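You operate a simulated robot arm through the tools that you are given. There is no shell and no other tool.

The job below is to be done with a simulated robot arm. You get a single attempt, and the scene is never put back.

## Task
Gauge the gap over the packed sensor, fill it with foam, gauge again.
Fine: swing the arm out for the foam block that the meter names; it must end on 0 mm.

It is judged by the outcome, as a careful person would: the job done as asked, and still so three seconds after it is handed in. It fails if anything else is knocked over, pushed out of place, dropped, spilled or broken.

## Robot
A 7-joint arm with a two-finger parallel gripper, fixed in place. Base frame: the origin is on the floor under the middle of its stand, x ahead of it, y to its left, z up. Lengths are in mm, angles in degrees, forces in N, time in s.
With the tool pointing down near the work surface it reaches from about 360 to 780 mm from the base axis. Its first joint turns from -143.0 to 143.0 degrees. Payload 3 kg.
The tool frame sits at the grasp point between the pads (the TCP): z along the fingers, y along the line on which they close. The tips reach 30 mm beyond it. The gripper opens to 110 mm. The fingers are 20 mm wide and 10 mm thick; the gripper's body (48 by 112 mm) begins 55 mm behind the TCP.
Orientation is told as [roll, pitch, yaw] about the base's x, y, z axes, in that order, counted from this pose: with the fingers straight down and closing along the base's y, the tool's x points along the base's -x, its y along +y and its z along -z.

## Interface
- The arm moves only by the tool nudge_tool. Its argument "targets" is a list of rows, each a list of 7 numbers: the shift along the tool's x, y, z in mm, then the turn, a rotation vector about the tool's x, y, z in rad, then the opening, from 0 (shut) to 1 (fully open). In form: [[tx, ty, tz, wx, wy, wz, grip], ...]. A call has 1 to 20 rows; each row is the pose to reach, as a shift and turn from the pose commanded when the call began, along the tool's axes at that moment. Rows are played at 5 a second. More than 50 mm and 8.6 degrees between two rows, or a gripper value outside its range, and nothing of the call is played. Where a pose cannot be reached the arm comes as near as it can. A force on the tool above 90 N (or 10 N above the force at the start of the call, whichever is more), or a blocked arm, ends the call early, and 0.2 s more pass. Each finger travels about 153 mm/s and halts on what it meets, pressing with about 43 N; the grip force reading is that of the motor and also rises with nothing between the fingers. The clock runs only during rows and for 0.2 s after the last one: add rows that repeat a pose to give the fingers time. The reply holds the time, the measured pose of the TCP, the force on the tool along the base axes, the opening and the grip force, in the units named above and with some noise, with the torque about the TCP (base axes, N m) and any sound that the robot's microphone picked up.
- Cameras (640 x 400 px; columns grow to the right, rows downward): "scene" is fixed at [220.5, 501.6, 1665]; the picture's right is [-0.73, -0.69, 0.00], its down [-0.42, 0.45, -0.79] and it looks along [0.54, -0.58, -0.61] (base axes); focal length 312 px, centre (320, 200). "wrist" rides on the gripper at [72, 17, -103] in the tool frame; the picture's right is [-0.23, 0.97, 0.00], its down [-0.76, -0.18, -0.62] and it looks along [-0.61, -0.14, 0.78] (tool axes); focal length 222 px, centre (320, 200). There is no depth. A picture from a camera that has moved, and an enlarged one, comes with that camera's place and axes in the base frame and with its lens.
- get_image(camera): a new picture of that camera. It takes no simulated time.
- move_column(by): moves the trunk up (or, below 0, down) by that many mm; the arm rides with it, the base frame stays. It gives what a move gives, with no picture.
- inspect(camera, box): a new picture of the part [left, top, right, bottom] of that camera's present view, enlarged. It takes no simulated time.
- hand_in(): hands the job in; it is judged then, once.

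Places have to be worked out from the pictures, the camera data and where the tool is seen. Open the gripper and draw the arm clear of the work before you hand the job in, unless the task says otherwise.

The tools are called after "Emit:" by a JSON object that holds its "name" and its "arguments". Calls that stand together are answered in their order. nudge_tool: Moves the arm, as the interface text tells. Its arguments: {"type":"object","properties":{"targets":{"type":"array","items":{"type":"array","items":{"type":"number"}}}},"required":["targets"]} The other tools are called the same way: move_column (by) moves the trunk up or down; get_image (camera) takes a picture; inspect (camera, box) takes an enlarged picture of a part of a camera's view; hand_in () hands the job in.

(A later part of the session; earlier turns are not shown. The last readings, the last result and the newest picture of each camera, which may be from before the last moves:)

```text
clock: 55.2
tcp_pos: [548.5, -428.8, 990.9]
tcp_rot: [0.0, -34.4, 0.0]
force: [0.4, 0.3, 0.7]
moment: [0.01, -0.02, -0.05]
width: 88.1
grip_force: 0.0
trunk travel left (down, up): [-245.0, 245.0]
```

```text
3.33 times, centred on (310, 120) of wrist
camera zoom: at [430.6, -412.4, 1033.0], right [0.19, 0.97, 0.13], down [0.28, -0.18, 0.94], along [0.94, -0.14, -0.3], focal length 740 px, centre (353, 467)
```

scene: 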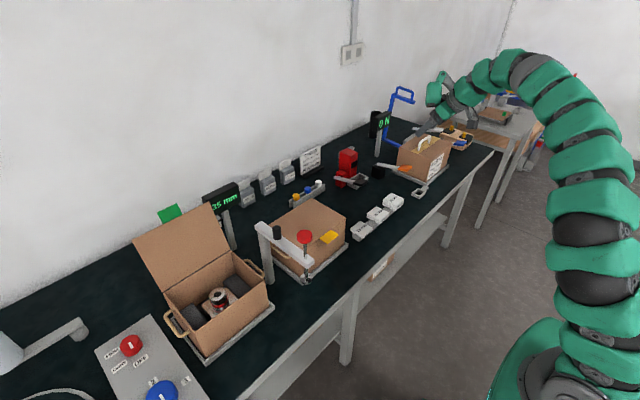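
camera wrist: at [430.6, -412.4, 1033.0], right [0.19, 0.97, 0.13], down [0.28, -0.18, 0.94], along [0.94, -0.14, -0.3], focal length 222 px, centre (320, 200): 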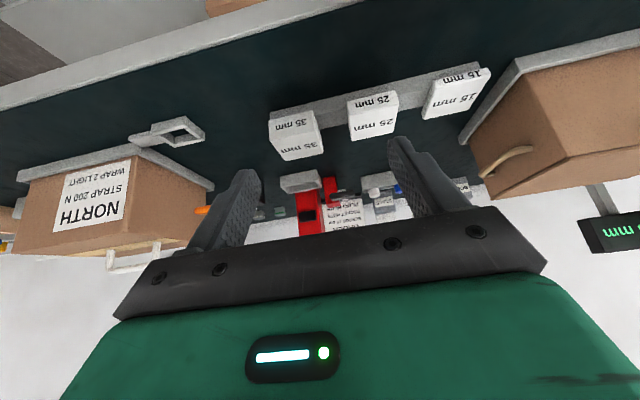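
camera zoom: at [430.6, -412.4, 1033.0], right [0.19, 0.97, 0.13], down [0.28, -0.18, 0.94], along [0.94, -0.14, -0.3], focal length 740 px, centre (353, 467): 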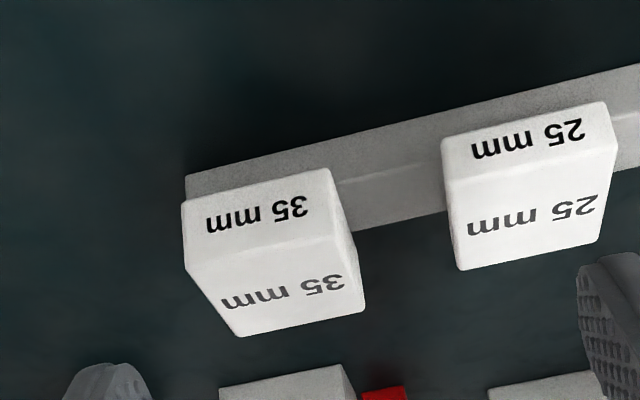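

Two-view triangulation gives the 35 mm block at about (702, -471), top z≈866. I move above it with the fingers open about 82 mm.

Emit:
{"name": "nudge_tool", "arguments": {"targets": [[-17.7, -8.4, 23.9, 0, 0, 0, 0.75], [-35.5, -16.8, 47.9, 0, 0, 0, 0.75], [-53.2, -25.3, 71.8, 0, 0, 0, 0.75], [-71.0, -33.7, 95.8, 0, 0, 0, 0.75], [-88.7, -42.1, 119.7, 0, 0, 0, 0.75], [-88.7, -42.1, 119.7, 0, 0, 0, 0.75]]}}

Emit:
{"name": "get_image", "arguments": {"camera": "wrist"}}

Emit:
{"name": "inspect", "arguments": {"camera": "scene", "box": [340, 140, 460, 240]}}

```text
clock: 56.6
tcp_pos: [691.8, -471.0, 939.1]
tcp_rot: [0.0, -34.4, 0.1]
force: [-0.3, 0.0, 1.1]
moment: [0.0, 0.0, -0.03]
width: 82.3
grip_force: 0.2
trunk travel left (down, up): [-245.0, 245.0]
```

```text
taken
camera wrist: at [574.0, -454.2, 982.6], right [0.19, 0.97, 0.13], down [0.28, -0.18, 0.94], along [0.94, -0.14, -0.3], focal length 222 px, centre (320, 200)
```

wrist: 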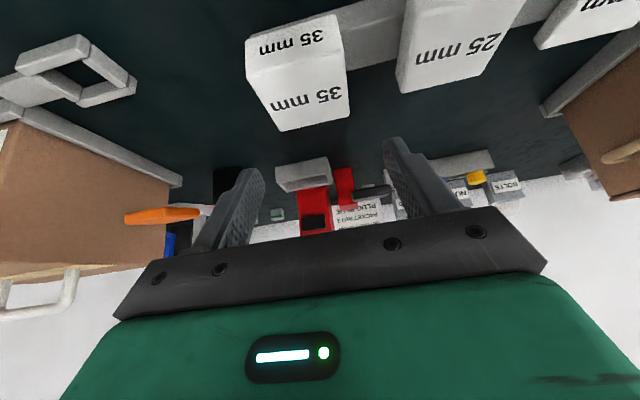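

```text
4.00 times, centred on (400, 190) of scene
camera zoom: at [220.5, 501.6, 1665.0], right [-0.73, -0.69, 0.0], down [-0.42, 0.45, -0.79], along [0.54, -0.58, -0.61], focal length 1247 px, centre (0, 240)
```

zoom: 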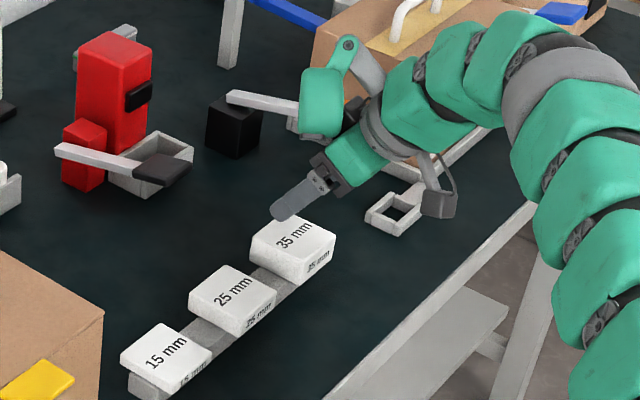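

Within reach and no contact. I zoom in to check the alignment of the block with the fingers.

Emit:
{"name": "inspect", "arguments": {"camera": "wrist", "box": [180, 0, 440, 180]}}

```text
2.22 times, centred on (310, 90) of wrist
camera zoom: at [574.0, -454.2, 982.6], right [0.19, 0.97, 0.13], down [0.28, -0.18, 0.94], along [0.94, -0.14, -0.3], focal length 494 px, centre (342, 444)
```

zoom: 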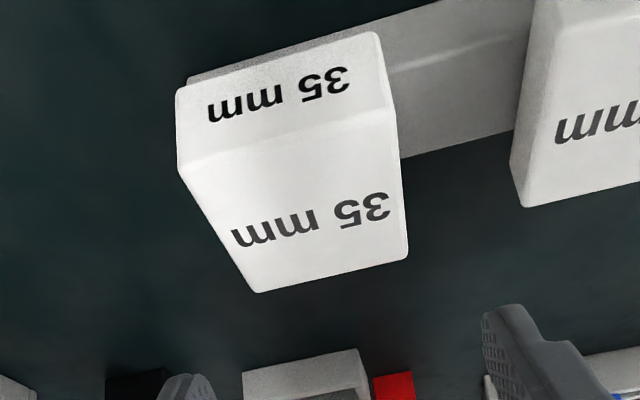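

The block's centre refines to (703, -473.5), top z≈864, bottom about 829. I shift 2 mm in y and go straight down, keeping the tips about 7 mm above the rail.

Emit:
{"name": "nudge_tool", "arguments": {"targets": [[8.4, -2.3, 11.7, 0, 0, 0, 0.75], [16.8, -2.3, 23.4, 0, 0, 0, 0.75], [25.1, -2.3, 35.2, 0, 0, 0, 0.75], [33.5, -2.3, 46.9, 0, 0, 0, 0.75], [41.9, -2.3, 58.6, 0, 0, 0, 0.75], [41.9, -2.3, 58.6, 0, 0, 0, 0.75]]}}

Emit:
{"name": "get_image", "arguments": {"camera": "wrist"}}

Emit:
{"name": "inspect", "arguments": {"camera": "scene", "box": [350, 160, 450, 240]}}

```text
clock: 58.0
tcp_pos: [689.0, -474.3, 869.0]
tcp_rot: [0.0, -34.3, 0.0]
force: [-0.2, -0.2, 0.8]
moment: [0.0, 0.01, -0.01]
width: 82.4
grip_force: 0.0
trunk travel left (down, up): [-245.0, 245.0]
```

```text
taken
camera wrist: at [570.6, -457.7, 912.4], right [0.19, 0.97, 0.13], down [0.28, -0.18, 0.94], along [0.94, -0.14, -0.3], focal length 222 px, centre (320, 200)
```

wrist: 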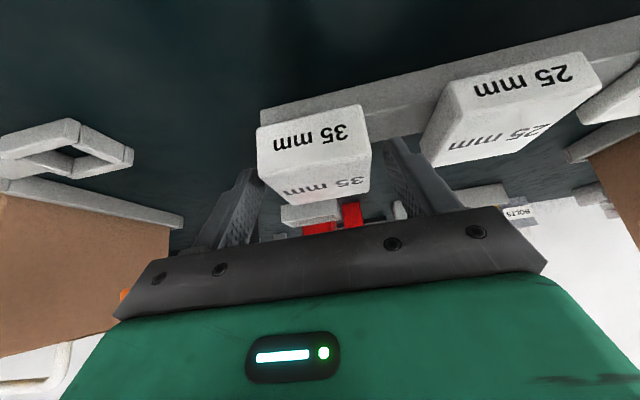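

```text
5.00 times, centred on (400, 200) of scene
camera zoom: at [220.5, 501.6, 1665.0], right [-0.73, -0.69, 0.0], down [-0.42, 0.45, -0.79], along [0.54, -0.58, -0.61], focal length 1559 px, centre (-80, 200)
```

zoom: 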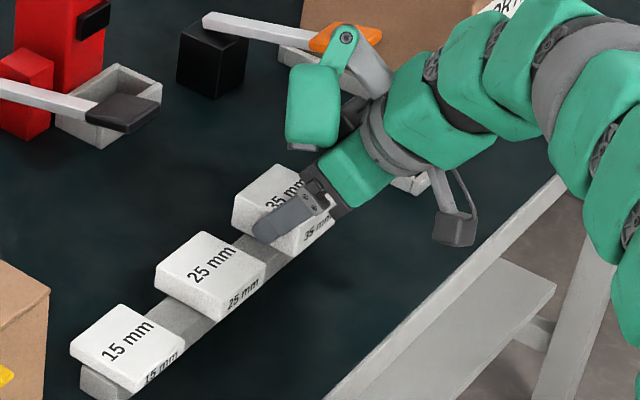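

The fingers straddle the block's middle. I close on it.

Emit:
{"name": "nudge_tool", "arguments": {"targets": [[0, 0, 0, 0, 0, 0, 0.65], [0, 0, 0, 0, 0, 0, 0.58], [0, 0, 0, 0, 0, 0, 0.5], [0, 0, 0, 0, 0, 0, 0.42], [0, 0, 0, 0, 0, 0, 0.42], [0, 0, 0, 0, 0, 0, 0.42]]}}

Emit:
{"name": "get_image", "arguments": {"camera": "wrist"}}

Emit:
{"name": "inspect", "arguments": {"camera": "scene", "box": [350, 160, 450, 240]}}

```text
clock: 59.4
tcp_pos: [688.1, -473.7, 868.5]
tcp_rot: [0.0, -34.3, 0.0]
force: [0.0, -0.2, 0.2]
moment: [0.0, 0.02, 0.04]
width: 63.2
grip_force: 42.8
trunk travel left (down, up): [-245.0, 245.0]
```

```text
taken
camera wrist: at [570.7, -457.7, 912.6], right [0.19, 0.97, 0.13], down [0.28, -0.18, 0.94], along [0.94, -0.14, -0.3], focal length 222 px, centre (320, 200)
```

wrist: 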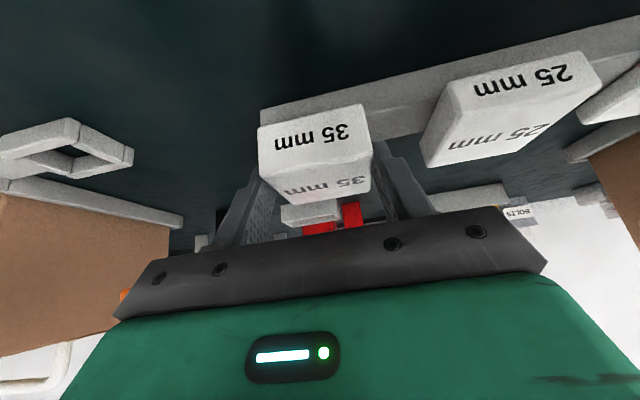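

```text
5.00 times, centred on (400, 200) of scene
camera zoom: at [220.5, 501.6, 1665.0], right [-0.73, -0.69, 0.0], down [-0.42, 0.45, -0.79], along [0.54, -0.58, -0.61], focal length 1559 px, centre (-80, 200)
```

zoom: 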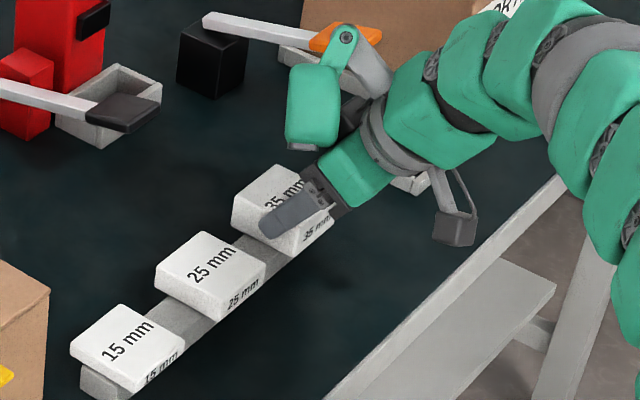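

The grip is firm (63 mm, 43 N). I lift the block straight up 65 mm and check it.

Emit:
{"name": "nudge_tool", "arguments": {"targets": [[-2.8, 0, -4.1, 0, 0, 0, 0.42], [-8.5, 0, -12.4, 0, 0, 0, 0.42], [-17, 0, -24.8, 0, 0, 0, 0.42], [-25.4, 0, -37.1, 0, 0, 0, 0.42], [-36.7, 0, -53.6, 0, 0, 0, 0.42], [-36.7, 0, -53.6, 0, 0, 0, 0.42]]}}

Emit:
{"name": "get_image", "arguments": {"camera": "wrist"}}

Emit:
{"name": "inspect", "arguments": {"camera": "scene", "box": [340, 140, 460, 240]}}

```text
clock: 60.8
tcp_pos: [688.4, -472.9, 934.3]
tcp_rot: [0.0, -34.3, -0.1]
force: [0.3, 0.1, -0.9]
moment: [-0.01, -0.01, -0.04]
width: 63.4
grip_force: 43.3
trunk travel left (down, up): [-245.0, 245.0]
```

```text
taken
camera wrist: at [570.3, -457.0, 977.2], right [0.19, 0.97, 0.13], down [0.28, -0.18, 0.94], along [0.94, -0.14, -0.3], focal length 222 px, centre (320, 200)
```

wrist: 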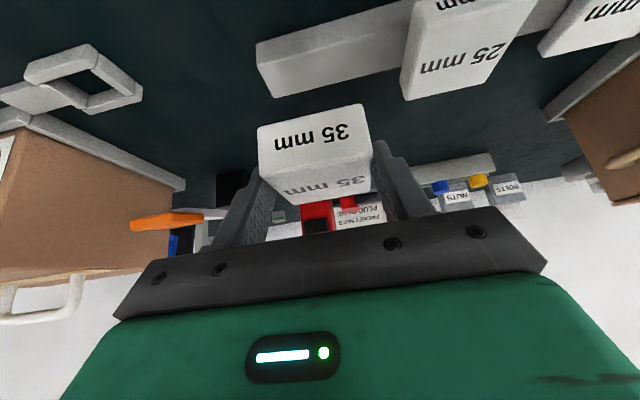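

```text
4.00 times, centred on (400, 190) of scene
camera zoom: at [220.5, 501.6, 1665.0], right [-0.73, -0.69, 0.0], down [-0.42, 0.45, -0.79], along [0.54, -0.58, -0.61], focal length 1247 px, centre (0, 240)
```

zoom: 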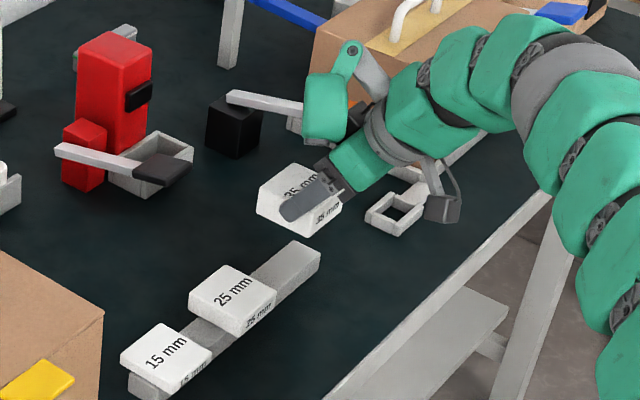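

The block is lifted level, and its neighbours are undisturbed. I zoom in to measure how the block sits in the gripper.

Emit:
{"name": "inspect", "arguments": {"camera": "wrist", "box": [230, 90, 410, 220]}}

```text
3.08 times, centred on (320, 155) of wrist
camera zoom: at [570.3, -457.0, 977.2], right [0.19, 0.97, 0.13], down [0.28, -0.18, 0.94], along [0.94, -0.14, -0.3], focal length 684 px, centre (320, 338)
```

zoom: 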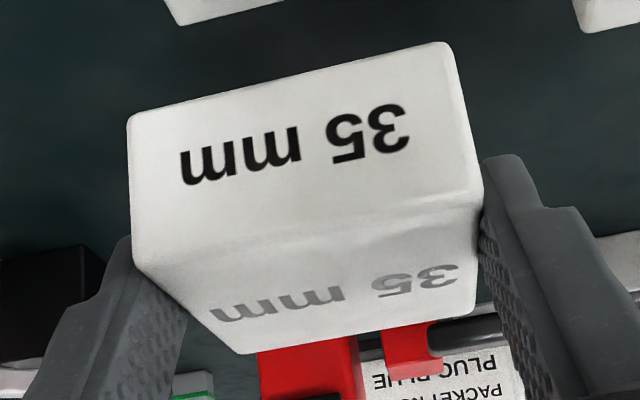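

The block is held squarely: its centre is about 20 mm ahead of the TCP and its bottom about 44 mm below. I retract toward the robot and raise, before crossing in front of the gauge.

Emit:
{"name": "nudge_tool", "arguments": {"targets": [[15.9, 4.9, -24.2, 0, 0, 0, 0.42], [31.9, 9.7, -48.5, 0, 0, 0, 0.42], [47.8, 14.6, -72.7, 0, 0, 0, 0.42], [63.8, 19.4, -97.0, 0, 0, 0, 0.42], [79.7, 24.3, -121.2, 0, 0, 0, 0.42], [95.7, 29.1, -145.5, 0, 0, 0, 0.42], [111.6, 34, -169.7, 0, 0, 0, 0.42], [111.6, 34, -169.7, 0, 0, 0, 0.42]]}}

Emit:
{"name": "get_image", "arguments": {"camera": "scene"}}

Emit:
{"name": "get_image", "arguments": {"camera": "wrist"}}

```text
clock: 62.6
tcp_pos: [500.8, -437.3, 1012.3]
tcp_rot: [0.0, -34.3, 0.0]
force: [0.4, -0.8, -1.7]
moment: [-0.03, 0.03, -0.03]
width: 63.0
grip_force: 42.6
trunk travel left (down, up): [-245.0, 245.0]
```

```text
taken
```

scene: 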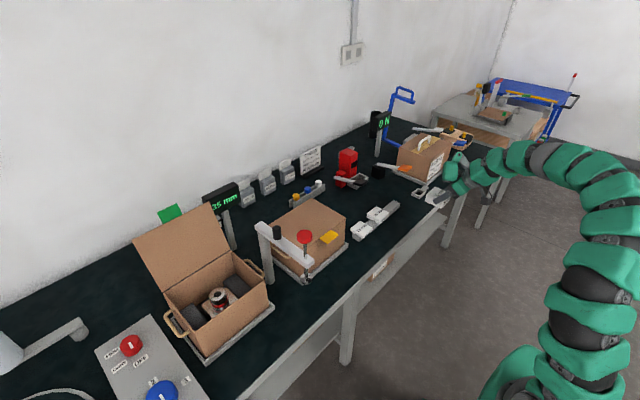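

```text
taken
camera wrist: at [382.2, -420.8, 1056.5], right [0.19, 0.97, 0.13], down [0.28, -0.18, 0.94], along [0.94, -0.14, -0.3], focal length 222 px, centre (320, 200)
```

wrist: 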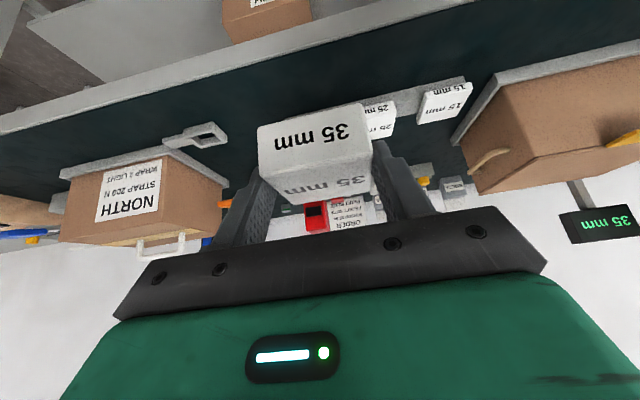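

The block stays put in the grip. I sweep across in front of the table at x≈500, first to the middle.

Emit:
{"name": "nudge_tool", "arguments": {"targets": [[0, 15, 0, 0, 0, 0, 0.42], [0, 45, 0, 0, 0, 0, 0.42], [0, 85, 0, 0, 0, 0, 0.42], [0, 125, 0, 0, 0, 0, 0.42], [0, 165, 0, 0, 0, 0, 0.42], [0, 205, 0, 0, 0, 0, 0.42], [0, 245, 0, 0, 0, 0, 0.42], [0, 285, 0, 0, 0, 0, 0.42], [0, 325, 0, 0, 0, 0, 0.42], [0, 365, 0, 0, 0, 0, 0.42], [0, 405, 0, 0, 0, 0, 0.42], [0, 430, 0, 0, 0, 0, 0.42], [0, 440, 0, 0, 0, 0, 0.42]]}}

Emit:
{"name": "get_image", "arguments": {"camera": "scene"}}

```text
clock: 65.4
tcp_pos: [503.7, 1.6, 1011.1]
tcp_rot: [0.0, -34.5, -0.1]
force: [-0.3, 0.2, -0.5]
moment: [0.03, -0.03, -0.02]
width: 63.1
grip_force: 43.1
trunk travel left (down, up): [-245.0, 245.0]
```

```text
taken
```

scene: 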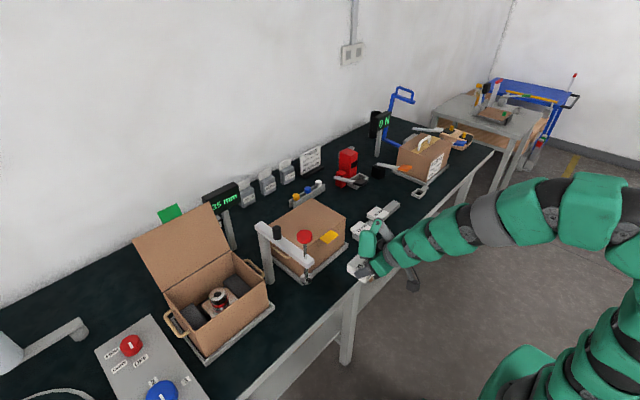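

Clear so far. I continue the sweep to y≈308, in front of the open box.

Emit:
{"name": "nudge_tool", "arguments": {"targets": [[0, 15, 0, 0, 0, 0, 0.42], [0, 45, 0, 0, 0, 0, 0.42], [0, 85, 0, 0, 0, 0, 0.42], [0, 125, 0, 0, 0, 0, 0.42], [0, 165, 0, 0, 0, 0, 0.42], [0, 205, 0, 0, 0, 0, 0.42], [0, 245, 0, 0, 0, 0, 0.42], [0, 280, 0, 0, 0, 0, 0.42], [0, 300, 0, 0, 0, 0, 0.42], [0, 307, 0, 0, 0, 0, 0.42], [0, 307, 0, 0, 0, 0, 0.42]]}}

Emit:
{"name": "get_image", "arguments": {"camera": "scene"}}

Emit:
{"name": "get_image", "arguments": {"camera": "wrist"}}

```text
clock: 67.8
tcp_pos: [500.1, 307.9, 1011.2]
tcp_rot: [0.0, -34.3, 0.0]
force: [-0.1, 0.3, 0.9]
moment: [-0.05, -0.02, -0.02]
width: 63.0
grip_force: 43.3
trunk travel left (down, up): [-245.0, 245.0]
```

```text
taken
```

scene: 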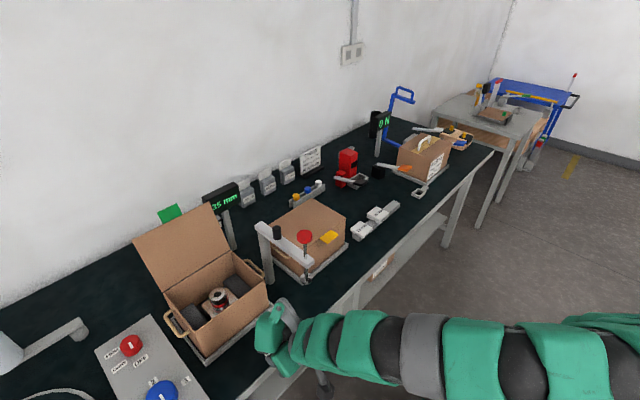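

```text
taken
camera wrist: at [382.2, 324.4, 1054.3], right [0.19, 0.97, 0.13], down [0.28, -0.18, 0.94], along [0.94, -0.14, -0.3], focal length 222 px, centre (320, 200)
```

wrist: 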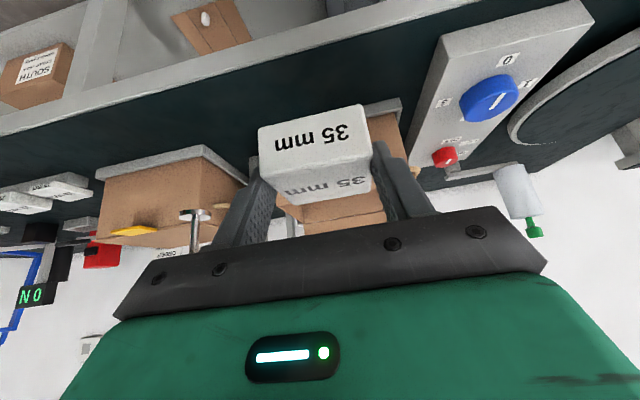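

I rise a little and move forward over the front of the box, stopping short to check.

Emit:
{"name": "nudge_tool", "arguments": {"targets": [[-8.5, 0, -12.4, 0, 0, 0, 0.42], [-20, 0, -27, 0, 0, 0, 0.42], [-45, 0, -10, 0, 0, 0, 0.42], [-69.5, 0, 6.7, 0, 0, 0, 0.42], [-94.2, 0, 23.6, 0, 0, 0, 0.42], [-119, 0, 40.6, 0, 0, 0, 0.42], [-143.7, 0, 57.5, 0, 0, 0, 0.42], [-168.5, 0, 74.5, 0, 0, 0, 0.42], [-193.2, 0, 91.4, 0, 0, 0, 0.42], [-193.2, 0, 91.4, 0, 0, 0, 0.42]]}}

Emit:
{"name": "get_image", "arguments": {"camera": "scene"}}

Emit:
{"name": "inspect", "arguments": {"camera": "scene", "box": [130, 190, 330, 350]}}

Emit:
{"name": "get_image", "arguments": {"camera": "wrist"}}

```text
clock: 70.0
tcp_pos: [711.5, 306.2, 1041.9]
tcp_rot: [0.0, -34.3, -0.2]
force: [-1.1, 0.1, 0.3]
moment: [0.0, 0.0, -0.02]
width: 63.0
grip_force: 43.0
trunk travel left (down, up): [-245.0, 245.0]
```

```text
taken
```

scene: 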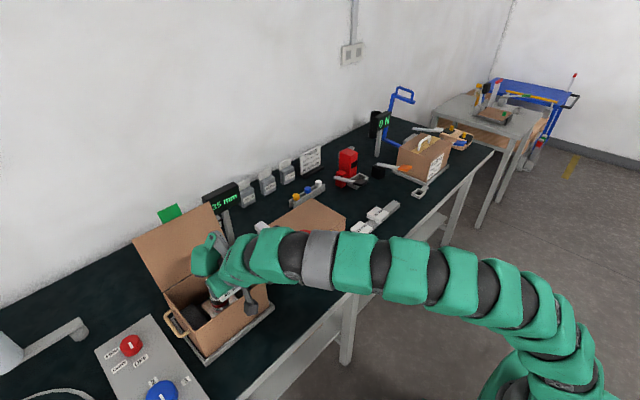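

```text
2.50 times, centred on (230, 270) of scene
camera zoom: at [220.5, 501.6, 1665.0], right [-0.73, -0.69, 0.0], down [-0.42, 0.45, -0.79], along [0.54, -0.58, -0.61], focal length 779 px, centre (545, 25)
```

zoom: 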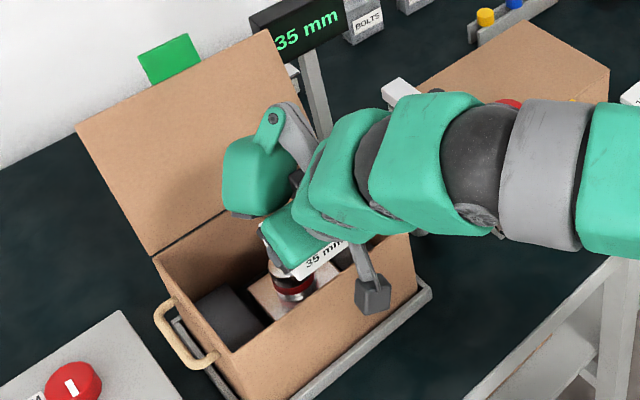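

```text
taken
camera wrist: at [593.4, 323.3, 1086.2], right [0.19, 0.97, 0.13], down [0.28, -0.18, 0.94], along [0.94, -0.14, -0.3], focal length 222 px, centre (320, 200)
```

wrist: 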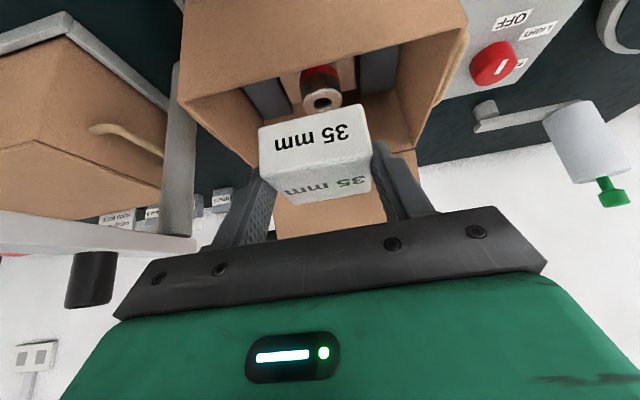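

The sensor can be seen behind the block from here. I zoom in to refine the sensor's position relative to the block.

Emit:
{"name": "inspect", "arguments": {"camera": "wrist", "box": [240, 40, 420, 210]}}

Emit:
{"name": "inspect", "arguments": {"camera": "scene", "box": [190, 260, 280, 330]}}

```text
2.35 times, centred on (330, 125) of wrist
camera zoom: at [593.4, 323.3, 1086.2], right [0.19, 0.97, 0.13], down [0.28, -0.18, 0.94], along [0.94, -0.14, -0.3], focal length 523 px, centre (296, 376)
```

zoom: 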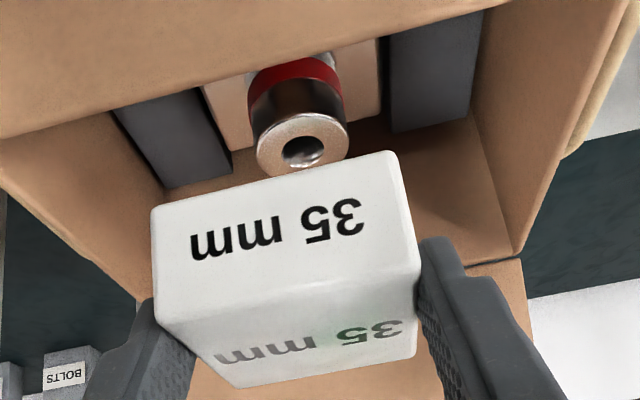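

```text
5.71 times, centred on (235, 295) of scene
camera zoom: at [220.5, 501.6, 1665.0], right [-0.73, -0.69, 0.0], down [-0.42, 0.45, -0.79], along [0.54, -0.58, -0.61], focal length 1782 px, centre (806, -343)
```

zoom: 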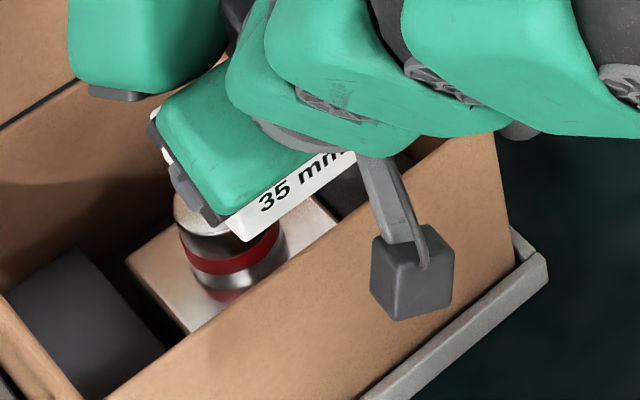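

The sensor top centre is at about (792, 311) and is 43 mm across; the block centre needs +61 mm in x and +4 mm in y. I move above the sensor with the block still above the rim.

Emit:
{"name": "nudge_tool", "arguments": {"targets": [[-16, 1.4, 11, 0, 0, 0, 0.42], [-32, 2.8, 22, 0, 0, 0, 0.42], [-48, 4.2, 33, 0, 0, 0, 0.42], [-39, 4.2, 51, 0, 0, 0, 0.42], [-39, 4.2, 51, 0, 0, 0, 0.42]]}}

Emit:
{"name": "get_image", "arguments": {"camera": "wrist"}}

Emit:
{"name": "inspect", "arguments": {"camera": "scene", "box": [130, 190, 330, 350]}}

Emit:
{"name": "inspect", "arguments": {"camera": "scene", "box": [190, 260, 280, 330]}}

```text
clock: 71.2
tcp_pos: [773.6, 311.8, 1023.3]
tcp_rot: [-0.1, -34.4, 0.0]
force: [0.9, -0.9, 0.8]
moment: [0.01, 0.0, -0.01]
width: 63.1
grip_force: 42.5
trunk travel left (down, up): [-245.0, 245.0]
```

```text
taken
camera wrist: at [655.3, 327.5, 1067.6], right [0.19, 0.97, 0.13], down [0.28, -0.18, 0.94], along [0.94, -0.14, -0.3], focal length 222 px, centre (320, 200)
```

wrist: 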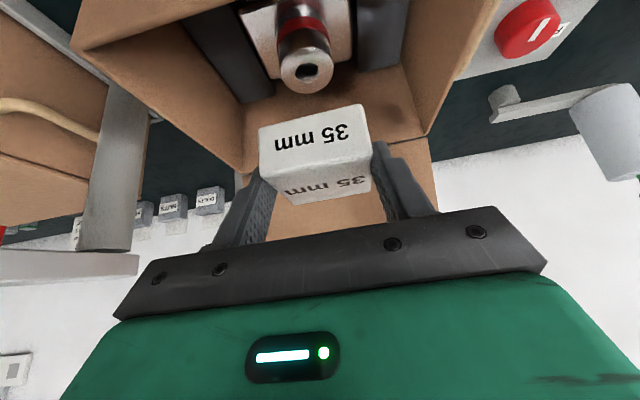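

```text
2.50 times, centred on (230, 270) of scene
camera zoom: at [220.5, 501.6, 1665.0], right [-0.73, -0.69, 0.0], down [-0.42, 0.45, -0.79], along [0.54, -0.58, -0.61], focal length 779 px, centre (545, 25)
```

zoom: 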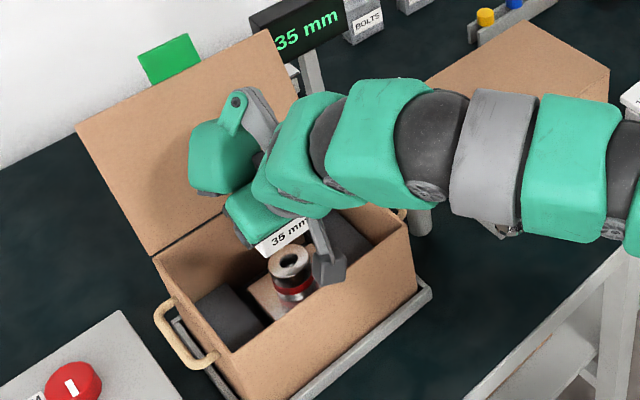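

```text
5.71 times, centred on (235, 295) of scene
camera zoom: at [220.5, 501.6, 1665.0], right [-0.73, -0.69, 0.0], down [-0.42, 0.45, -0.79], along [0.54, -0.58, -0.61], focal length 1782 px, centre (806, -343)
```

zoom: 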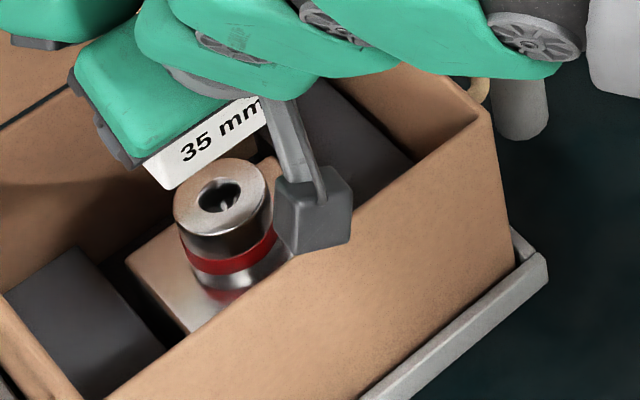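

The sensor is clearly in view now. I zoom in once more for a fine check of the sensor position relative to the block.

Emit:
{"name": "inspect", "arguments": {"camera": "wrist", "box": [220, 0, 420, 210]}}

```text
1.90 times, centred on (320, 105) of wrist
camera zoom: at [655.3, 327.5, 1067.6], right [0.19, 0.97, 0.13], down [0.28, -0.18, 0.94], along [0.94, -0.14, -0.3], focal length 423 px, centre (320, 381)
```

zoom: 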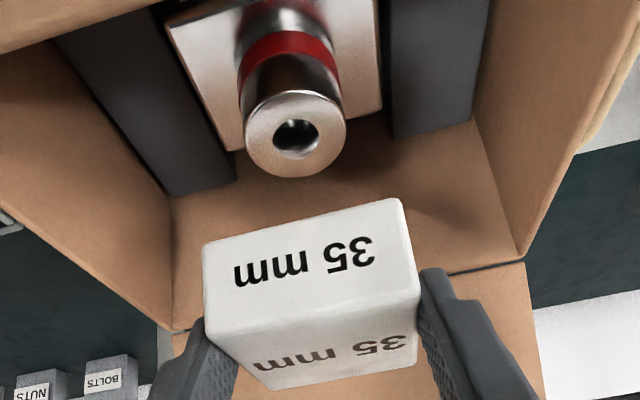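

Sensor (794, 311) and block centre (793, 310.5) agree. I lower the block 50 mm into the box, leaving about 15 mm above the sensor.

Emit:
{"name": "nudge_tool", "arguments": {"targets": [[5.7, 0, 8.3, 0, 0, 0, 0.42], [11.3, 0, 16.5, 0, 0, 0, 0.42], [17.0, 0, 24.8, 0, 0, 0, 0.42], [22.6, 0, 33.0, 0, 0, 0, 0.42], [28.3, 0, 41.3, 0, 0, 0, 0.42]]}}

Emit:
{"name": "get_image", "arguments": {"camera": "wrist"}}

Emit:
{"name": "inspect", "arguments": {"camera": "scene", "box": [190, 250, 280, 330]}}

```text
clock: 72.4
tcp_pos: [772.4, 312.9, 974.1]
tcp_rot: [0.1, -34.3, -0.2]
force: [-0.1, 0.2, -0.4]
moment: [0.02, 0.02, -0.02]
width: 62.9
grip_force: 43.4
trunk travel left (down, up): [-245.0, 245.0]
```

```text
taken
camera wrist: at [654.6, 329.0, 1017.4], right [0.19, 0.97, 0.13], down [0.28, -0.18, 0.94], along [0.94, -0.14, -0.3], focal length 222 px, centre (320, 200)
```

wrist: 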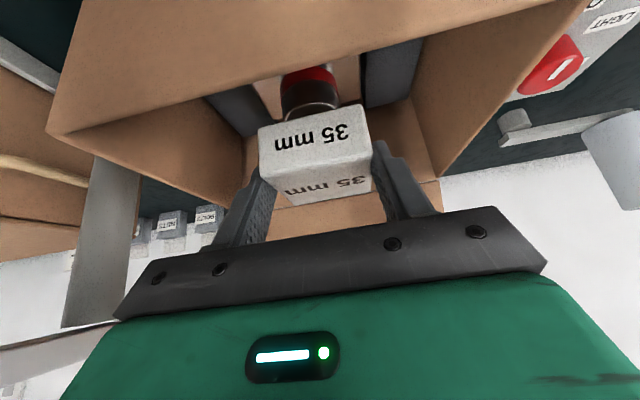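

```text
5.00 times, centred on (235, 290) of scene
camera zoom: at [220.5, 501.6, 1665.0], right [-0.73, -0.69, 0.0], down [-0.42, 0.45, -0.79], along [0.54, -0.58, -0.61], focal length 1559 px, centre (745, -250)
```

zoom: 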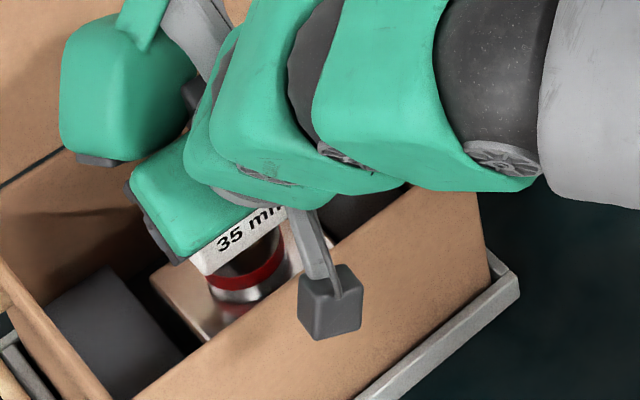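

The block covers the sensor squarely. I continue down 12 mm in small steps.

Emit:
{"name": "nudge_tool", "arguments": {"targets": [[1.7, -0.5, 2.5, 0, 0, 0, 0.42], [3.4, -1, 5.0, 0, 0, 0, 0.42], [5.1, -1, 7.4, 0, 0, 0, 0.42], [6.8, -1, 9.9, 0, 0, 0, 0.42]]}}

Emit:
{"name": "inspect", "arguments": {"camera": "wrist", "box": [220, 40, 420, 210]}}

Emit:
{"name": "inspect", "arguments": {"camera": "scene", "box": [205, 275, 265, 315]}}

```text
clock: 73.4
tcp_pos: [772.8, 309.9, 961.8]
tcp_rot: [0.0, -34.4, 0.0]
force: [-0.5, -0.1, 0.1]
moment: [-0.01, 0.02, 0.01]
width: 63.3
grip_force: 43.1
trunk travel left (down, up): [-245.0, 245.0]
```

```text
2.35 times, centred on (320, 125) of wrist
camera zoom: at [655.2, 327.4, 1005.4], right [0.19, 0.97, 0.13], down [0.28, -0.18, 0.94], along [0.94, -0.14, -0.3], focal length 523 px, centre (320, 376)
```

zoom: 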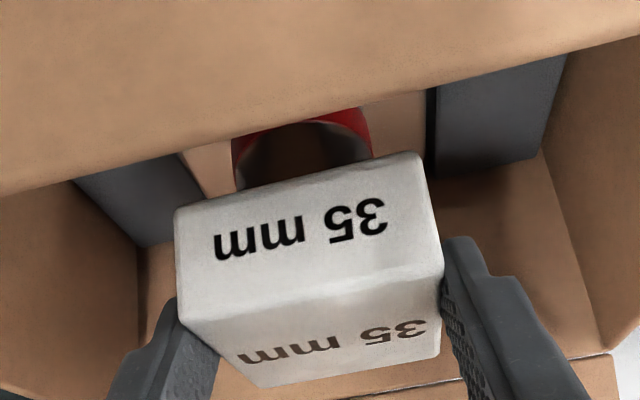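

```text
10.00 times, centred on (235, 295) of scene
camera zoom: at [220.5, 501.6, 1665.0], right [-0.73, -0.69, 0.0], down [-0.42, 0.45, -0.79], along [0.54, -0.58, -0.61], focal length 3118 px, centre (1170, -750)
```

zoom: 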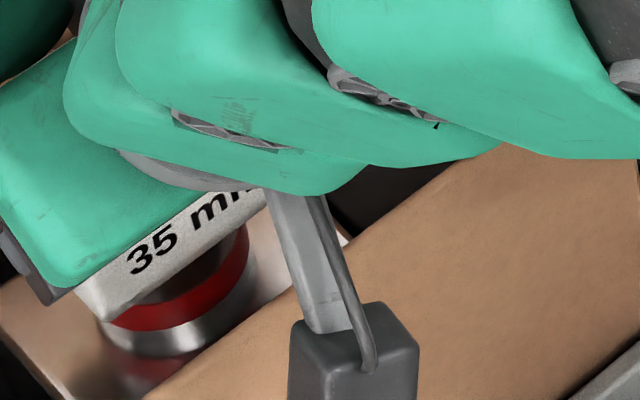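

No contact yet. I continue in 1.5 mm steps.

Emit:
{"name": "nudge_tool", "arguments": {"targets": [[0.85, 0, 1.24, 0, 0, 0, 0.42], [1.7, 0, 2.5, 0, 0, 0, 0.42], [2.5, 0, 3.7, 0, 0, 0, 0.42]]}}

Emit:
{"name": "inspect", "arguments": {"camera": "wrist", "box": [220, 40, 420, 210]}}

```text
clock: 74.2
tcp_pos: [774.0, 310.3, 956.8]
tcp_rot: [0.0, -34.3, -0.1]
force: [0.3, -1.6, 0.2]
moment: [0.05, 0.01, 0.01]
width: 63.1
grip_force: 43.1
trunk travel left (down, up): [-245.0, 245.0]
```

```text
2.35 times, centred on (320, 125) of wrist
camera zoom: at [655.4, 326.9, 1000.8], right [0.19, 0.97, 0.13], down [0.28, -0.18, 0.94], along [0.94, -0.14, -0.3], focal length 523 px, centre (320, 376)
```

zoom: 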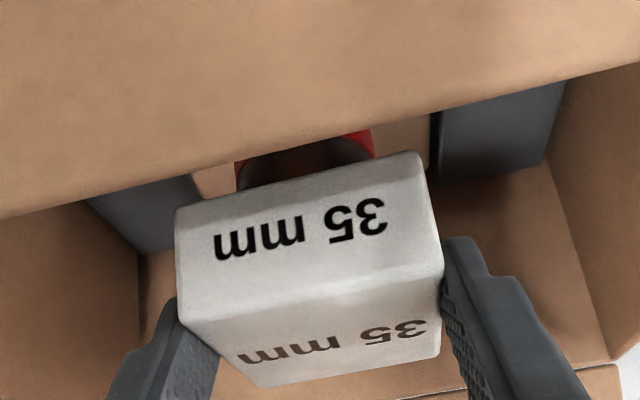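

Still no contact force. A few more 1.5 mm steps.

Emit:
{"name": "nudge_tool", "arguments": {"targets": [[0.85, 0, 1.24, 0, 0, 0, 0.42], [1.7, 0, 2.5, 0, 0, 0, 0.42], [2.5, 0, 3.7, 0, 0, 0, 0.42]]}}

Emit:
{"name": "inspect", "arguments": {"camera": "wrist", "box": [220, 40, 420, 210]}}

Emit:
{"name": "inspect", "arguments": {"camera": "scene", "box": [205, 275, 265, 315]}}

```text
clock: 75.0
tcp_pos: [771.3, 310.3, 954.2]
tcp_rot: [0.0, -34.4, -0.1]
force: [0.6, 0.6, 7.0]
moment: [-0.03, -0.1, -0.01]
width: 63.2
grip_force: 42.9
trunk travel left (down, up): [-245.0, 245.0]
```

```text
2.35 times, centred on (320, 125) of wrist
camera zoom: at [654.7, 327.1, 997.2], right [0.19, 0.97, 0.13], down [0.28, -0.18, 0.94], along [0.94, -0.14, -0.3], focal length 523 px, centre (320, 376)
```

zoom: 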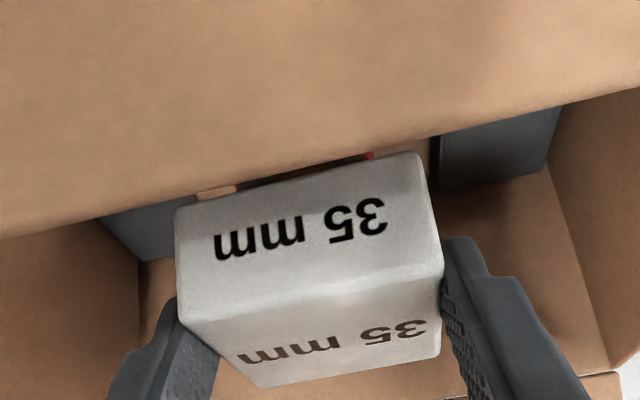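

```text
10.00 times, centred on (235, 295) of scene
camera zoom: at [220.5, 501.6, 1665.0], right [-0.73, -0.69, 0.0], down [-0.42, 0.45, -0.79], along [0.54, -0.58, -0.61], focal length 3118 px, centre (1170, -750)
```

zoom: 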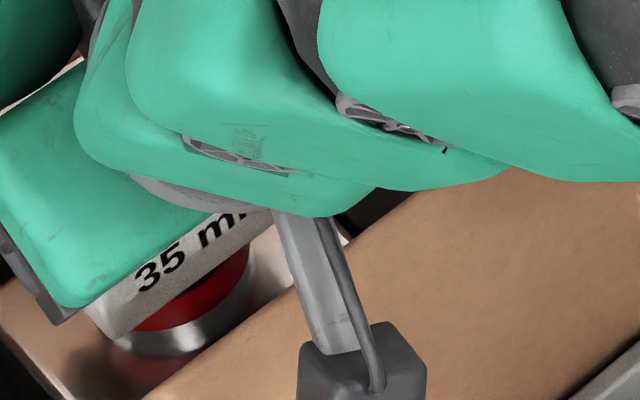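

Contact at 7 N: the block rests on the sensor. I ease off slightly and open the fingers gradually.

Emit:
{"name": "nudge_tool", "arguments": {"targets": [[-0.5, 0, -0.7, 0, 0, 0, 0.42], [-0.5, 0, -0.7, 0, 0, 0, 0.56], [-0.5, 0, -0.7, 0, 0, 0, 0.6], [-0.5, 0, -0.7, 0, 0, 0, 0.64], [-0.5, 0, -0.7, 0, 0, 0, 0.68], [-0.5, 0, -0.7, 0, 0, 0, 0.72], [-0.5, 0, -0.7, 0, 0, 0, 0.72]]}}

Emit:
{"name": "inspect", "arguments": {"camera": "wrist", "box": [220, 40, 420, 210]}}

Emit:
{"name": "inspect", "arguments": {"camera": "scene", "box": [205, 265, 265, 315]}}

```text
clock: 76.6
tcp_pos: [772.5, 309.9, 953.4]
tcp_rot: [0.1, -34.2, 0.0]
force: [-0.2, -0.3, 0.3]
moment: [-0.02, -0.01, 0.02]
width: 79.2
grip_force: 0.0
trunk travel left (down, up): [-245.0, 245.0]
```

```text
2.35 times, centred on (320, 125) of wrist
camera zoom: at [655.4, 326.9, 996.9], right [0.19, 0.97, 0.13], down [0.28, -0.18, 0.94], along [0.94, -0.14, -0.3], focal length 523 px, centre (320, 376)
```

zoom: 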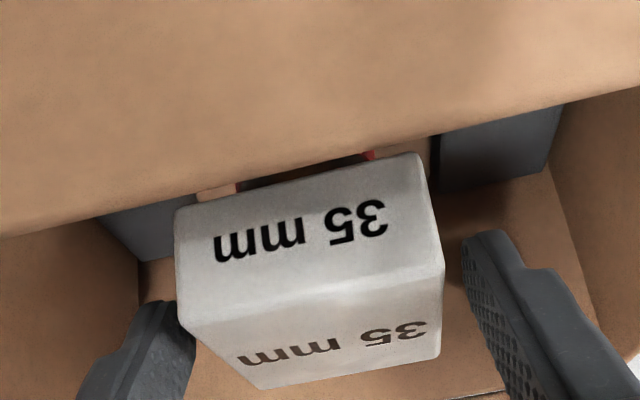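

```text
8.00 times, centred on (235, 290) of scene
camera zoom: at [220.5, 501.6, 1665.0], right [-0.73, -0.69, 0.0], down [-0.42, 0.45, -0.79], along [0.54, -0.58, -0.61], focal length 2494 px, centre (1000, -520)
```

zoom: 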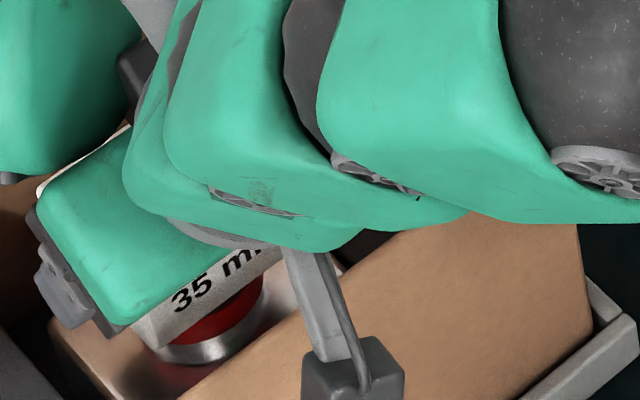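

The block stands on the sensor, released without moving. I rise straight up clear of the box.

Emit:
{"name": "nudge_tool", "arguments": {"targets": [[-5.7, 0, -8.3, 0, 0, 0, 0.72], [-11.3, 0, -16.5, 0, 0, 0, 0.72], [-19.8, 0, -28.9, 0, 0, 0, 0.72], [-31.1, 0, -45.4, 0, 0, 0, 0.72], [-45.2, 0, -66, 0, 0, 0, 0.72], [-56.5, 0, -82.5, 0, 0, 0, 0.72]]}}

Emit:
{"name": "get_image", "arguments": {"camera": "wrist"}}

Emit:
{"name": "inspect", "arguments": {"camera": "scene", "box": [150, 220, 290, 330]}}

```text
clock: 78.0
tcp_pos: [775.4, 308.6, 1050.6]
tcp_rot: [-0.1, -34.3, 0.0]
force: [-0.2, 1.2, 0.6]
moment: [-0.01, 0.02, -0.04]
width: 79.4
grip_force: 0.1
trunk travel left (down, up): [-245.0, 245.0]
```

```text
taken
camera wrist: at [656.7, 325.3, 1094.9], right [0.19, 0.97, 0.13], down [0.28, -0.18, 0.94], along [0.94, -0.14, -0.3], focal length 222 px, centre (320, 200)
```

wrist: 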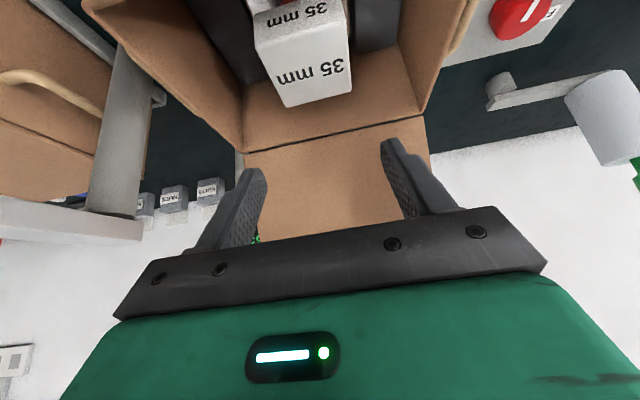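

```text
3.64 times, centred on (220, 275) of scene
camera zoom: at [220.5, 501.6, 1665.0], right [-0.73, -0.69, 0.0], down [-0.42, 0.45, -0.79], along [0.54, -0.58, -0.61], focal length 1134 px, centre (684, -73)
```

zoom: 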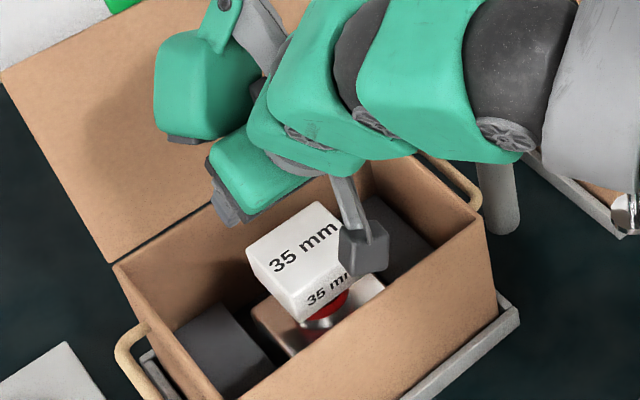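

The foam block sits level on the sensor and the fingers are clear. I draw back from the box toward the robot.

Emit:
{"name": "nudge_tool", "arguments": {"targets": [[14, 0, -30, 0, 0, 0, 0.72], [38, 0, -50, 0, 0, 0, 0.72], [62, 0, -72, 0, 0, 0, 0.72], [86, 0, -93, 0, 0, 0, 0.72], [110, 0, -114, 0, 0, 0, 0.72], [134, 0, -134, 0, 0, 0, 0.72], [158, 0, -154, 0, 0, 0, 0.72], [183.7, 0, -174.3, 0, 0, 0, 0.72]]}}

Emit:
{"name": "move_column", "arguments": {"by": 130}}

Emit:
{"name": "get_image", "arguments": {"camera": "scene"}}

Emit:
{"name": "get_image", "arguments": {"camera": "wrist"}}

```text
clock: 79.8
tcp_pos: [521.5, 311.4, 1094.4]
tcp_rot: [0.0, -34.4, -0.2]
force: [-0.2, 0.2, 0.0]
moment: [-0.01, 0.01, -0.03]
width: 79.0
grip_force: 0.0
trunk travel left (down, up): [-245.0, 245.0]
```

```text
clock: 81.4
tcp_pos: [521.6, 312.0, 1225.1]
tcp_rot: [0.0, -34.4, 0.0]
force: [-0.5, -0.7, 0.2]
moment: [-0.02, 0.0, 0.04]
width: 79.0
grip_force: 0.1
trunk travel left (down, up): [-375.0, 115.0]
```

```text
taken
```

scene: 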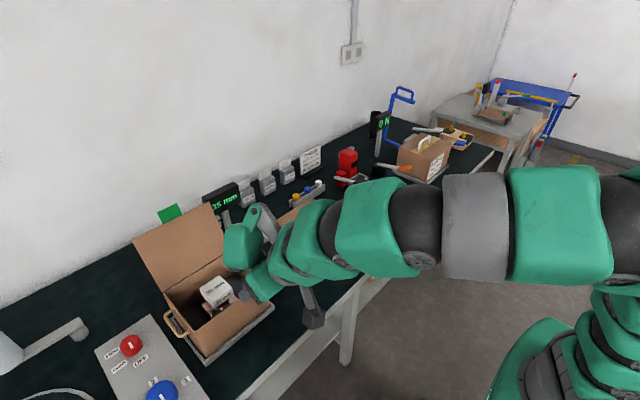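

```text
taken
camera wrist: at [404.0, 328.1, 1268.2], right [0.19, 0.97, 0.13], down [0.28, -0.18, 0.94], along [0.94, -0.14, -0.3], focal length 222 px, centre (320, 200)
```

wrist: 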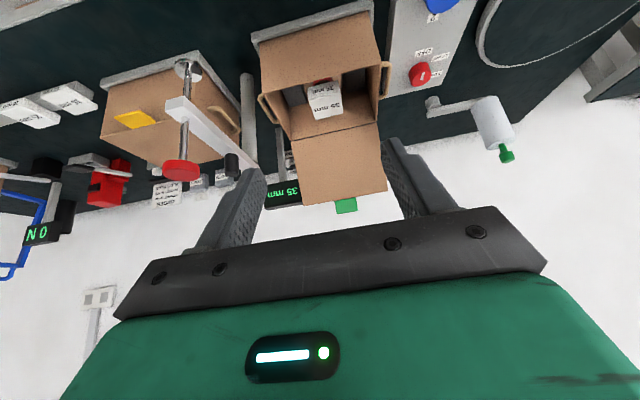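

The meter still holds 35 mm and the block stays in place. The knob is at (616, 135); I move above it for the second swing-in.

Emit:
{"name": "nudge_tool", "arguments": {"targets": [[-10, -29.3, 10.9, 0, 0, 0, 0.75], [-19.9, -58.7, 21.7, 0, 0, 0, 0.75], [-29.9, -88, 32.6, 0, 0, 0, 0.75], [-39.8, -117.3, 43.4, 0, 0, 0, 0.75], [-49.8, -146.7, 54.3, 0, 0, 0, 0.75], [-59.7, -176, 65.1, 0, 0, 0, 0.75], [-59.7, -176, 65.1, 0, 0, 0, 0.75]]}}

Emit:
{"name": "get_image", "arguments": {"camera": "wrist"}}

```text
clock: 83.0
tcp_pos: [610.1, 133.7, 1205.2]
tcp_rot: [0.0, -34.5, 0.1]
force: [0.9, 0.7, -0.9]
moment: [0.01, -0.04, 0.02]
width: 82.4
grip_force: 0.0
trunk travel left (down, up): [-375.0, 115.0]
```

```text
taken
camera wrist: at [491.7, 150.5, 1249.4], right [0.19, 0.97, 0.13], down [0.28, -0.18, 0.94], along [0.94, -0.14, -0.3], focal length 222 px, centre (320, 200)
```

wrist: 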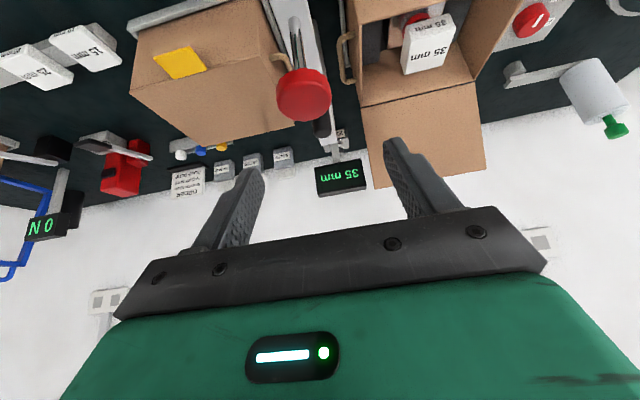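

The knob is at (614, 131.5). I descend deeper this time and grip it.

Emit:
{"name": "nudge_tool", "arguments": {"targets": [[9.6, -2, 12.8, 0, 0, 0, 0.75], [19.3, -2, 25.6, 0, 0, 0, 0.75], [28.9, -2, 38.4, 0, 0, 0, 0.75], [38.5, -2, 51.2, 0, 0, 0, 0.75], [38.5, -2, 51.2, 0, 0, 0, 0.75], [38.5, -2, 51.2, 0, 0, 0, 0.5], [38.5, -2, 51.2, 0, 0, 0, 0.38], [38.5, -2, 51.2, 0, 0, 0, 0.25], [38.5, -2, 51.2, 0, 0, 0, 0.25]]}}

Emit:
{"name": "get_image", "arguments": {"camera": "wrist"}}

```text
clock: 85.0
tcp_pos: [607.4, 133.5, 1139.8]
tcp_rot: [-0.1, -34.4, -0.1]
force: [0.8, -1.9, 0.1]
moment: [0.02, -0.03, 0.1]
width: 38.6
grip_force: 44.9
trunk travel left (down, up): [-375.0, 115.0]
```

```text
taken
camera wrist: at [488.9, 149.6, 1183.7], right [0.19, 0.97, 0.13], down [0.28, -0.18, 0.94], along [0.94, -0.14, -0.3], focal length 222 px, centre (320, 200)
```

wrist: 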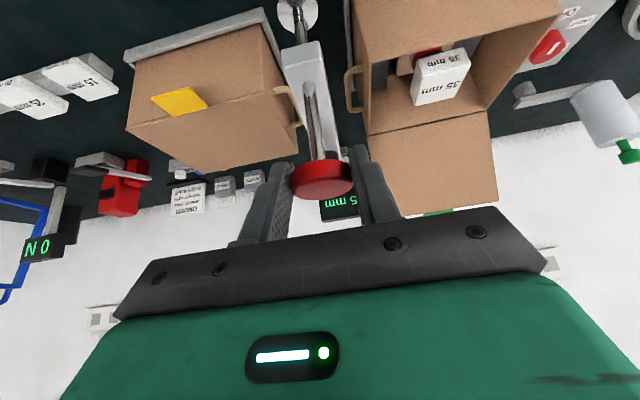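

Good, deeper hold on the knob. I swing the bar in along the corrected circle (pivot (785, 138), radius 171), to 40° first.

Emit:
{"name": "nudge_tool", "arguments": {"targets": [[0.1, 5.5, -0.1, 0, 0, 0, 0.25], [-0.1, 13.0, 0.1, 0, 0, 0, 0.25], [-0.4, 20.4, 0.3, 0, 0, 0, 0.25], [-1.2, 27.8, 0.8, 0, 0, 0, 0.25], [-2.1, 35.2, 1.4, 0, 0, 0, 0.25], [-3.3, 42.5, 2.3, 0, 0, 0, 0.25], [-4.7, 49.8, 3.2, 0, 0, 0, 0.25], [-6.4, 56.9, 4.4, 0, 0, 0, 0.25], [-8.4, 64.0, 5.8, 0, 0, 0, 0.25], [-10.6, 70.9, 7.3, 0, 0, 0, 0.25], [-13.1, 77.8, 9.0, 0, 0, 0, 0.25], [-15.8, 84.5, 10.8, 0, 0, 0, 0.25], [-18.8, 91.0, 12.9, 0, 0, 0, 0.25], [-22.0, 97.4, 15.1, 0, 0, 0, 0.25], [-25.4, 103.6, 17.4, 0, 0, 0, 0.25], [-29.0, 109.6, 19.9, 0, 0, 0, 0.25], [-32.9, 115.4, 22.5, 0, 0, 0, 0.25]]}}

Emit:
{"name": "get_image", "arguments": {"camera": "wrist"}}

```text
clock: 88.6
tcp_pos: [645.2, 248.1, 1140.1]
tcp_rot: [0.1, -34.3, -0.1]
force: [3.4, -4.1, 1.9]
moment: [-0.05, -0.16, -0.24]
width: 38.6
grip_force: 45.2
trunk travel left (down, up): [-375.0, 115.0]
```

```text
taken
camera wrist: at [526.7, 265.7, 1183.2], right [0.19, 0.97, 0.13], down [0.28, -0.18, 0.94], along [0.94, -0.14, -0.3], focal length 222 px, centre (320, 200)
```

wrist: 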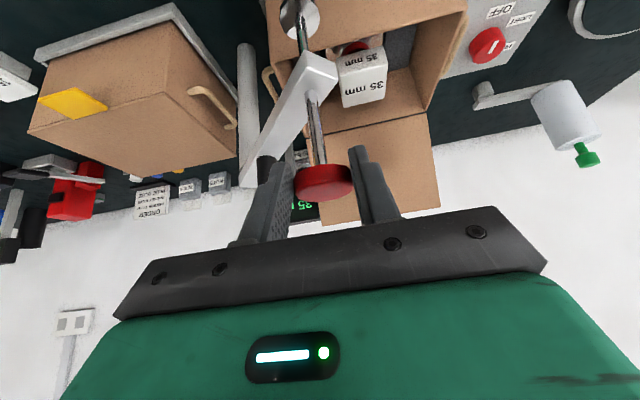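

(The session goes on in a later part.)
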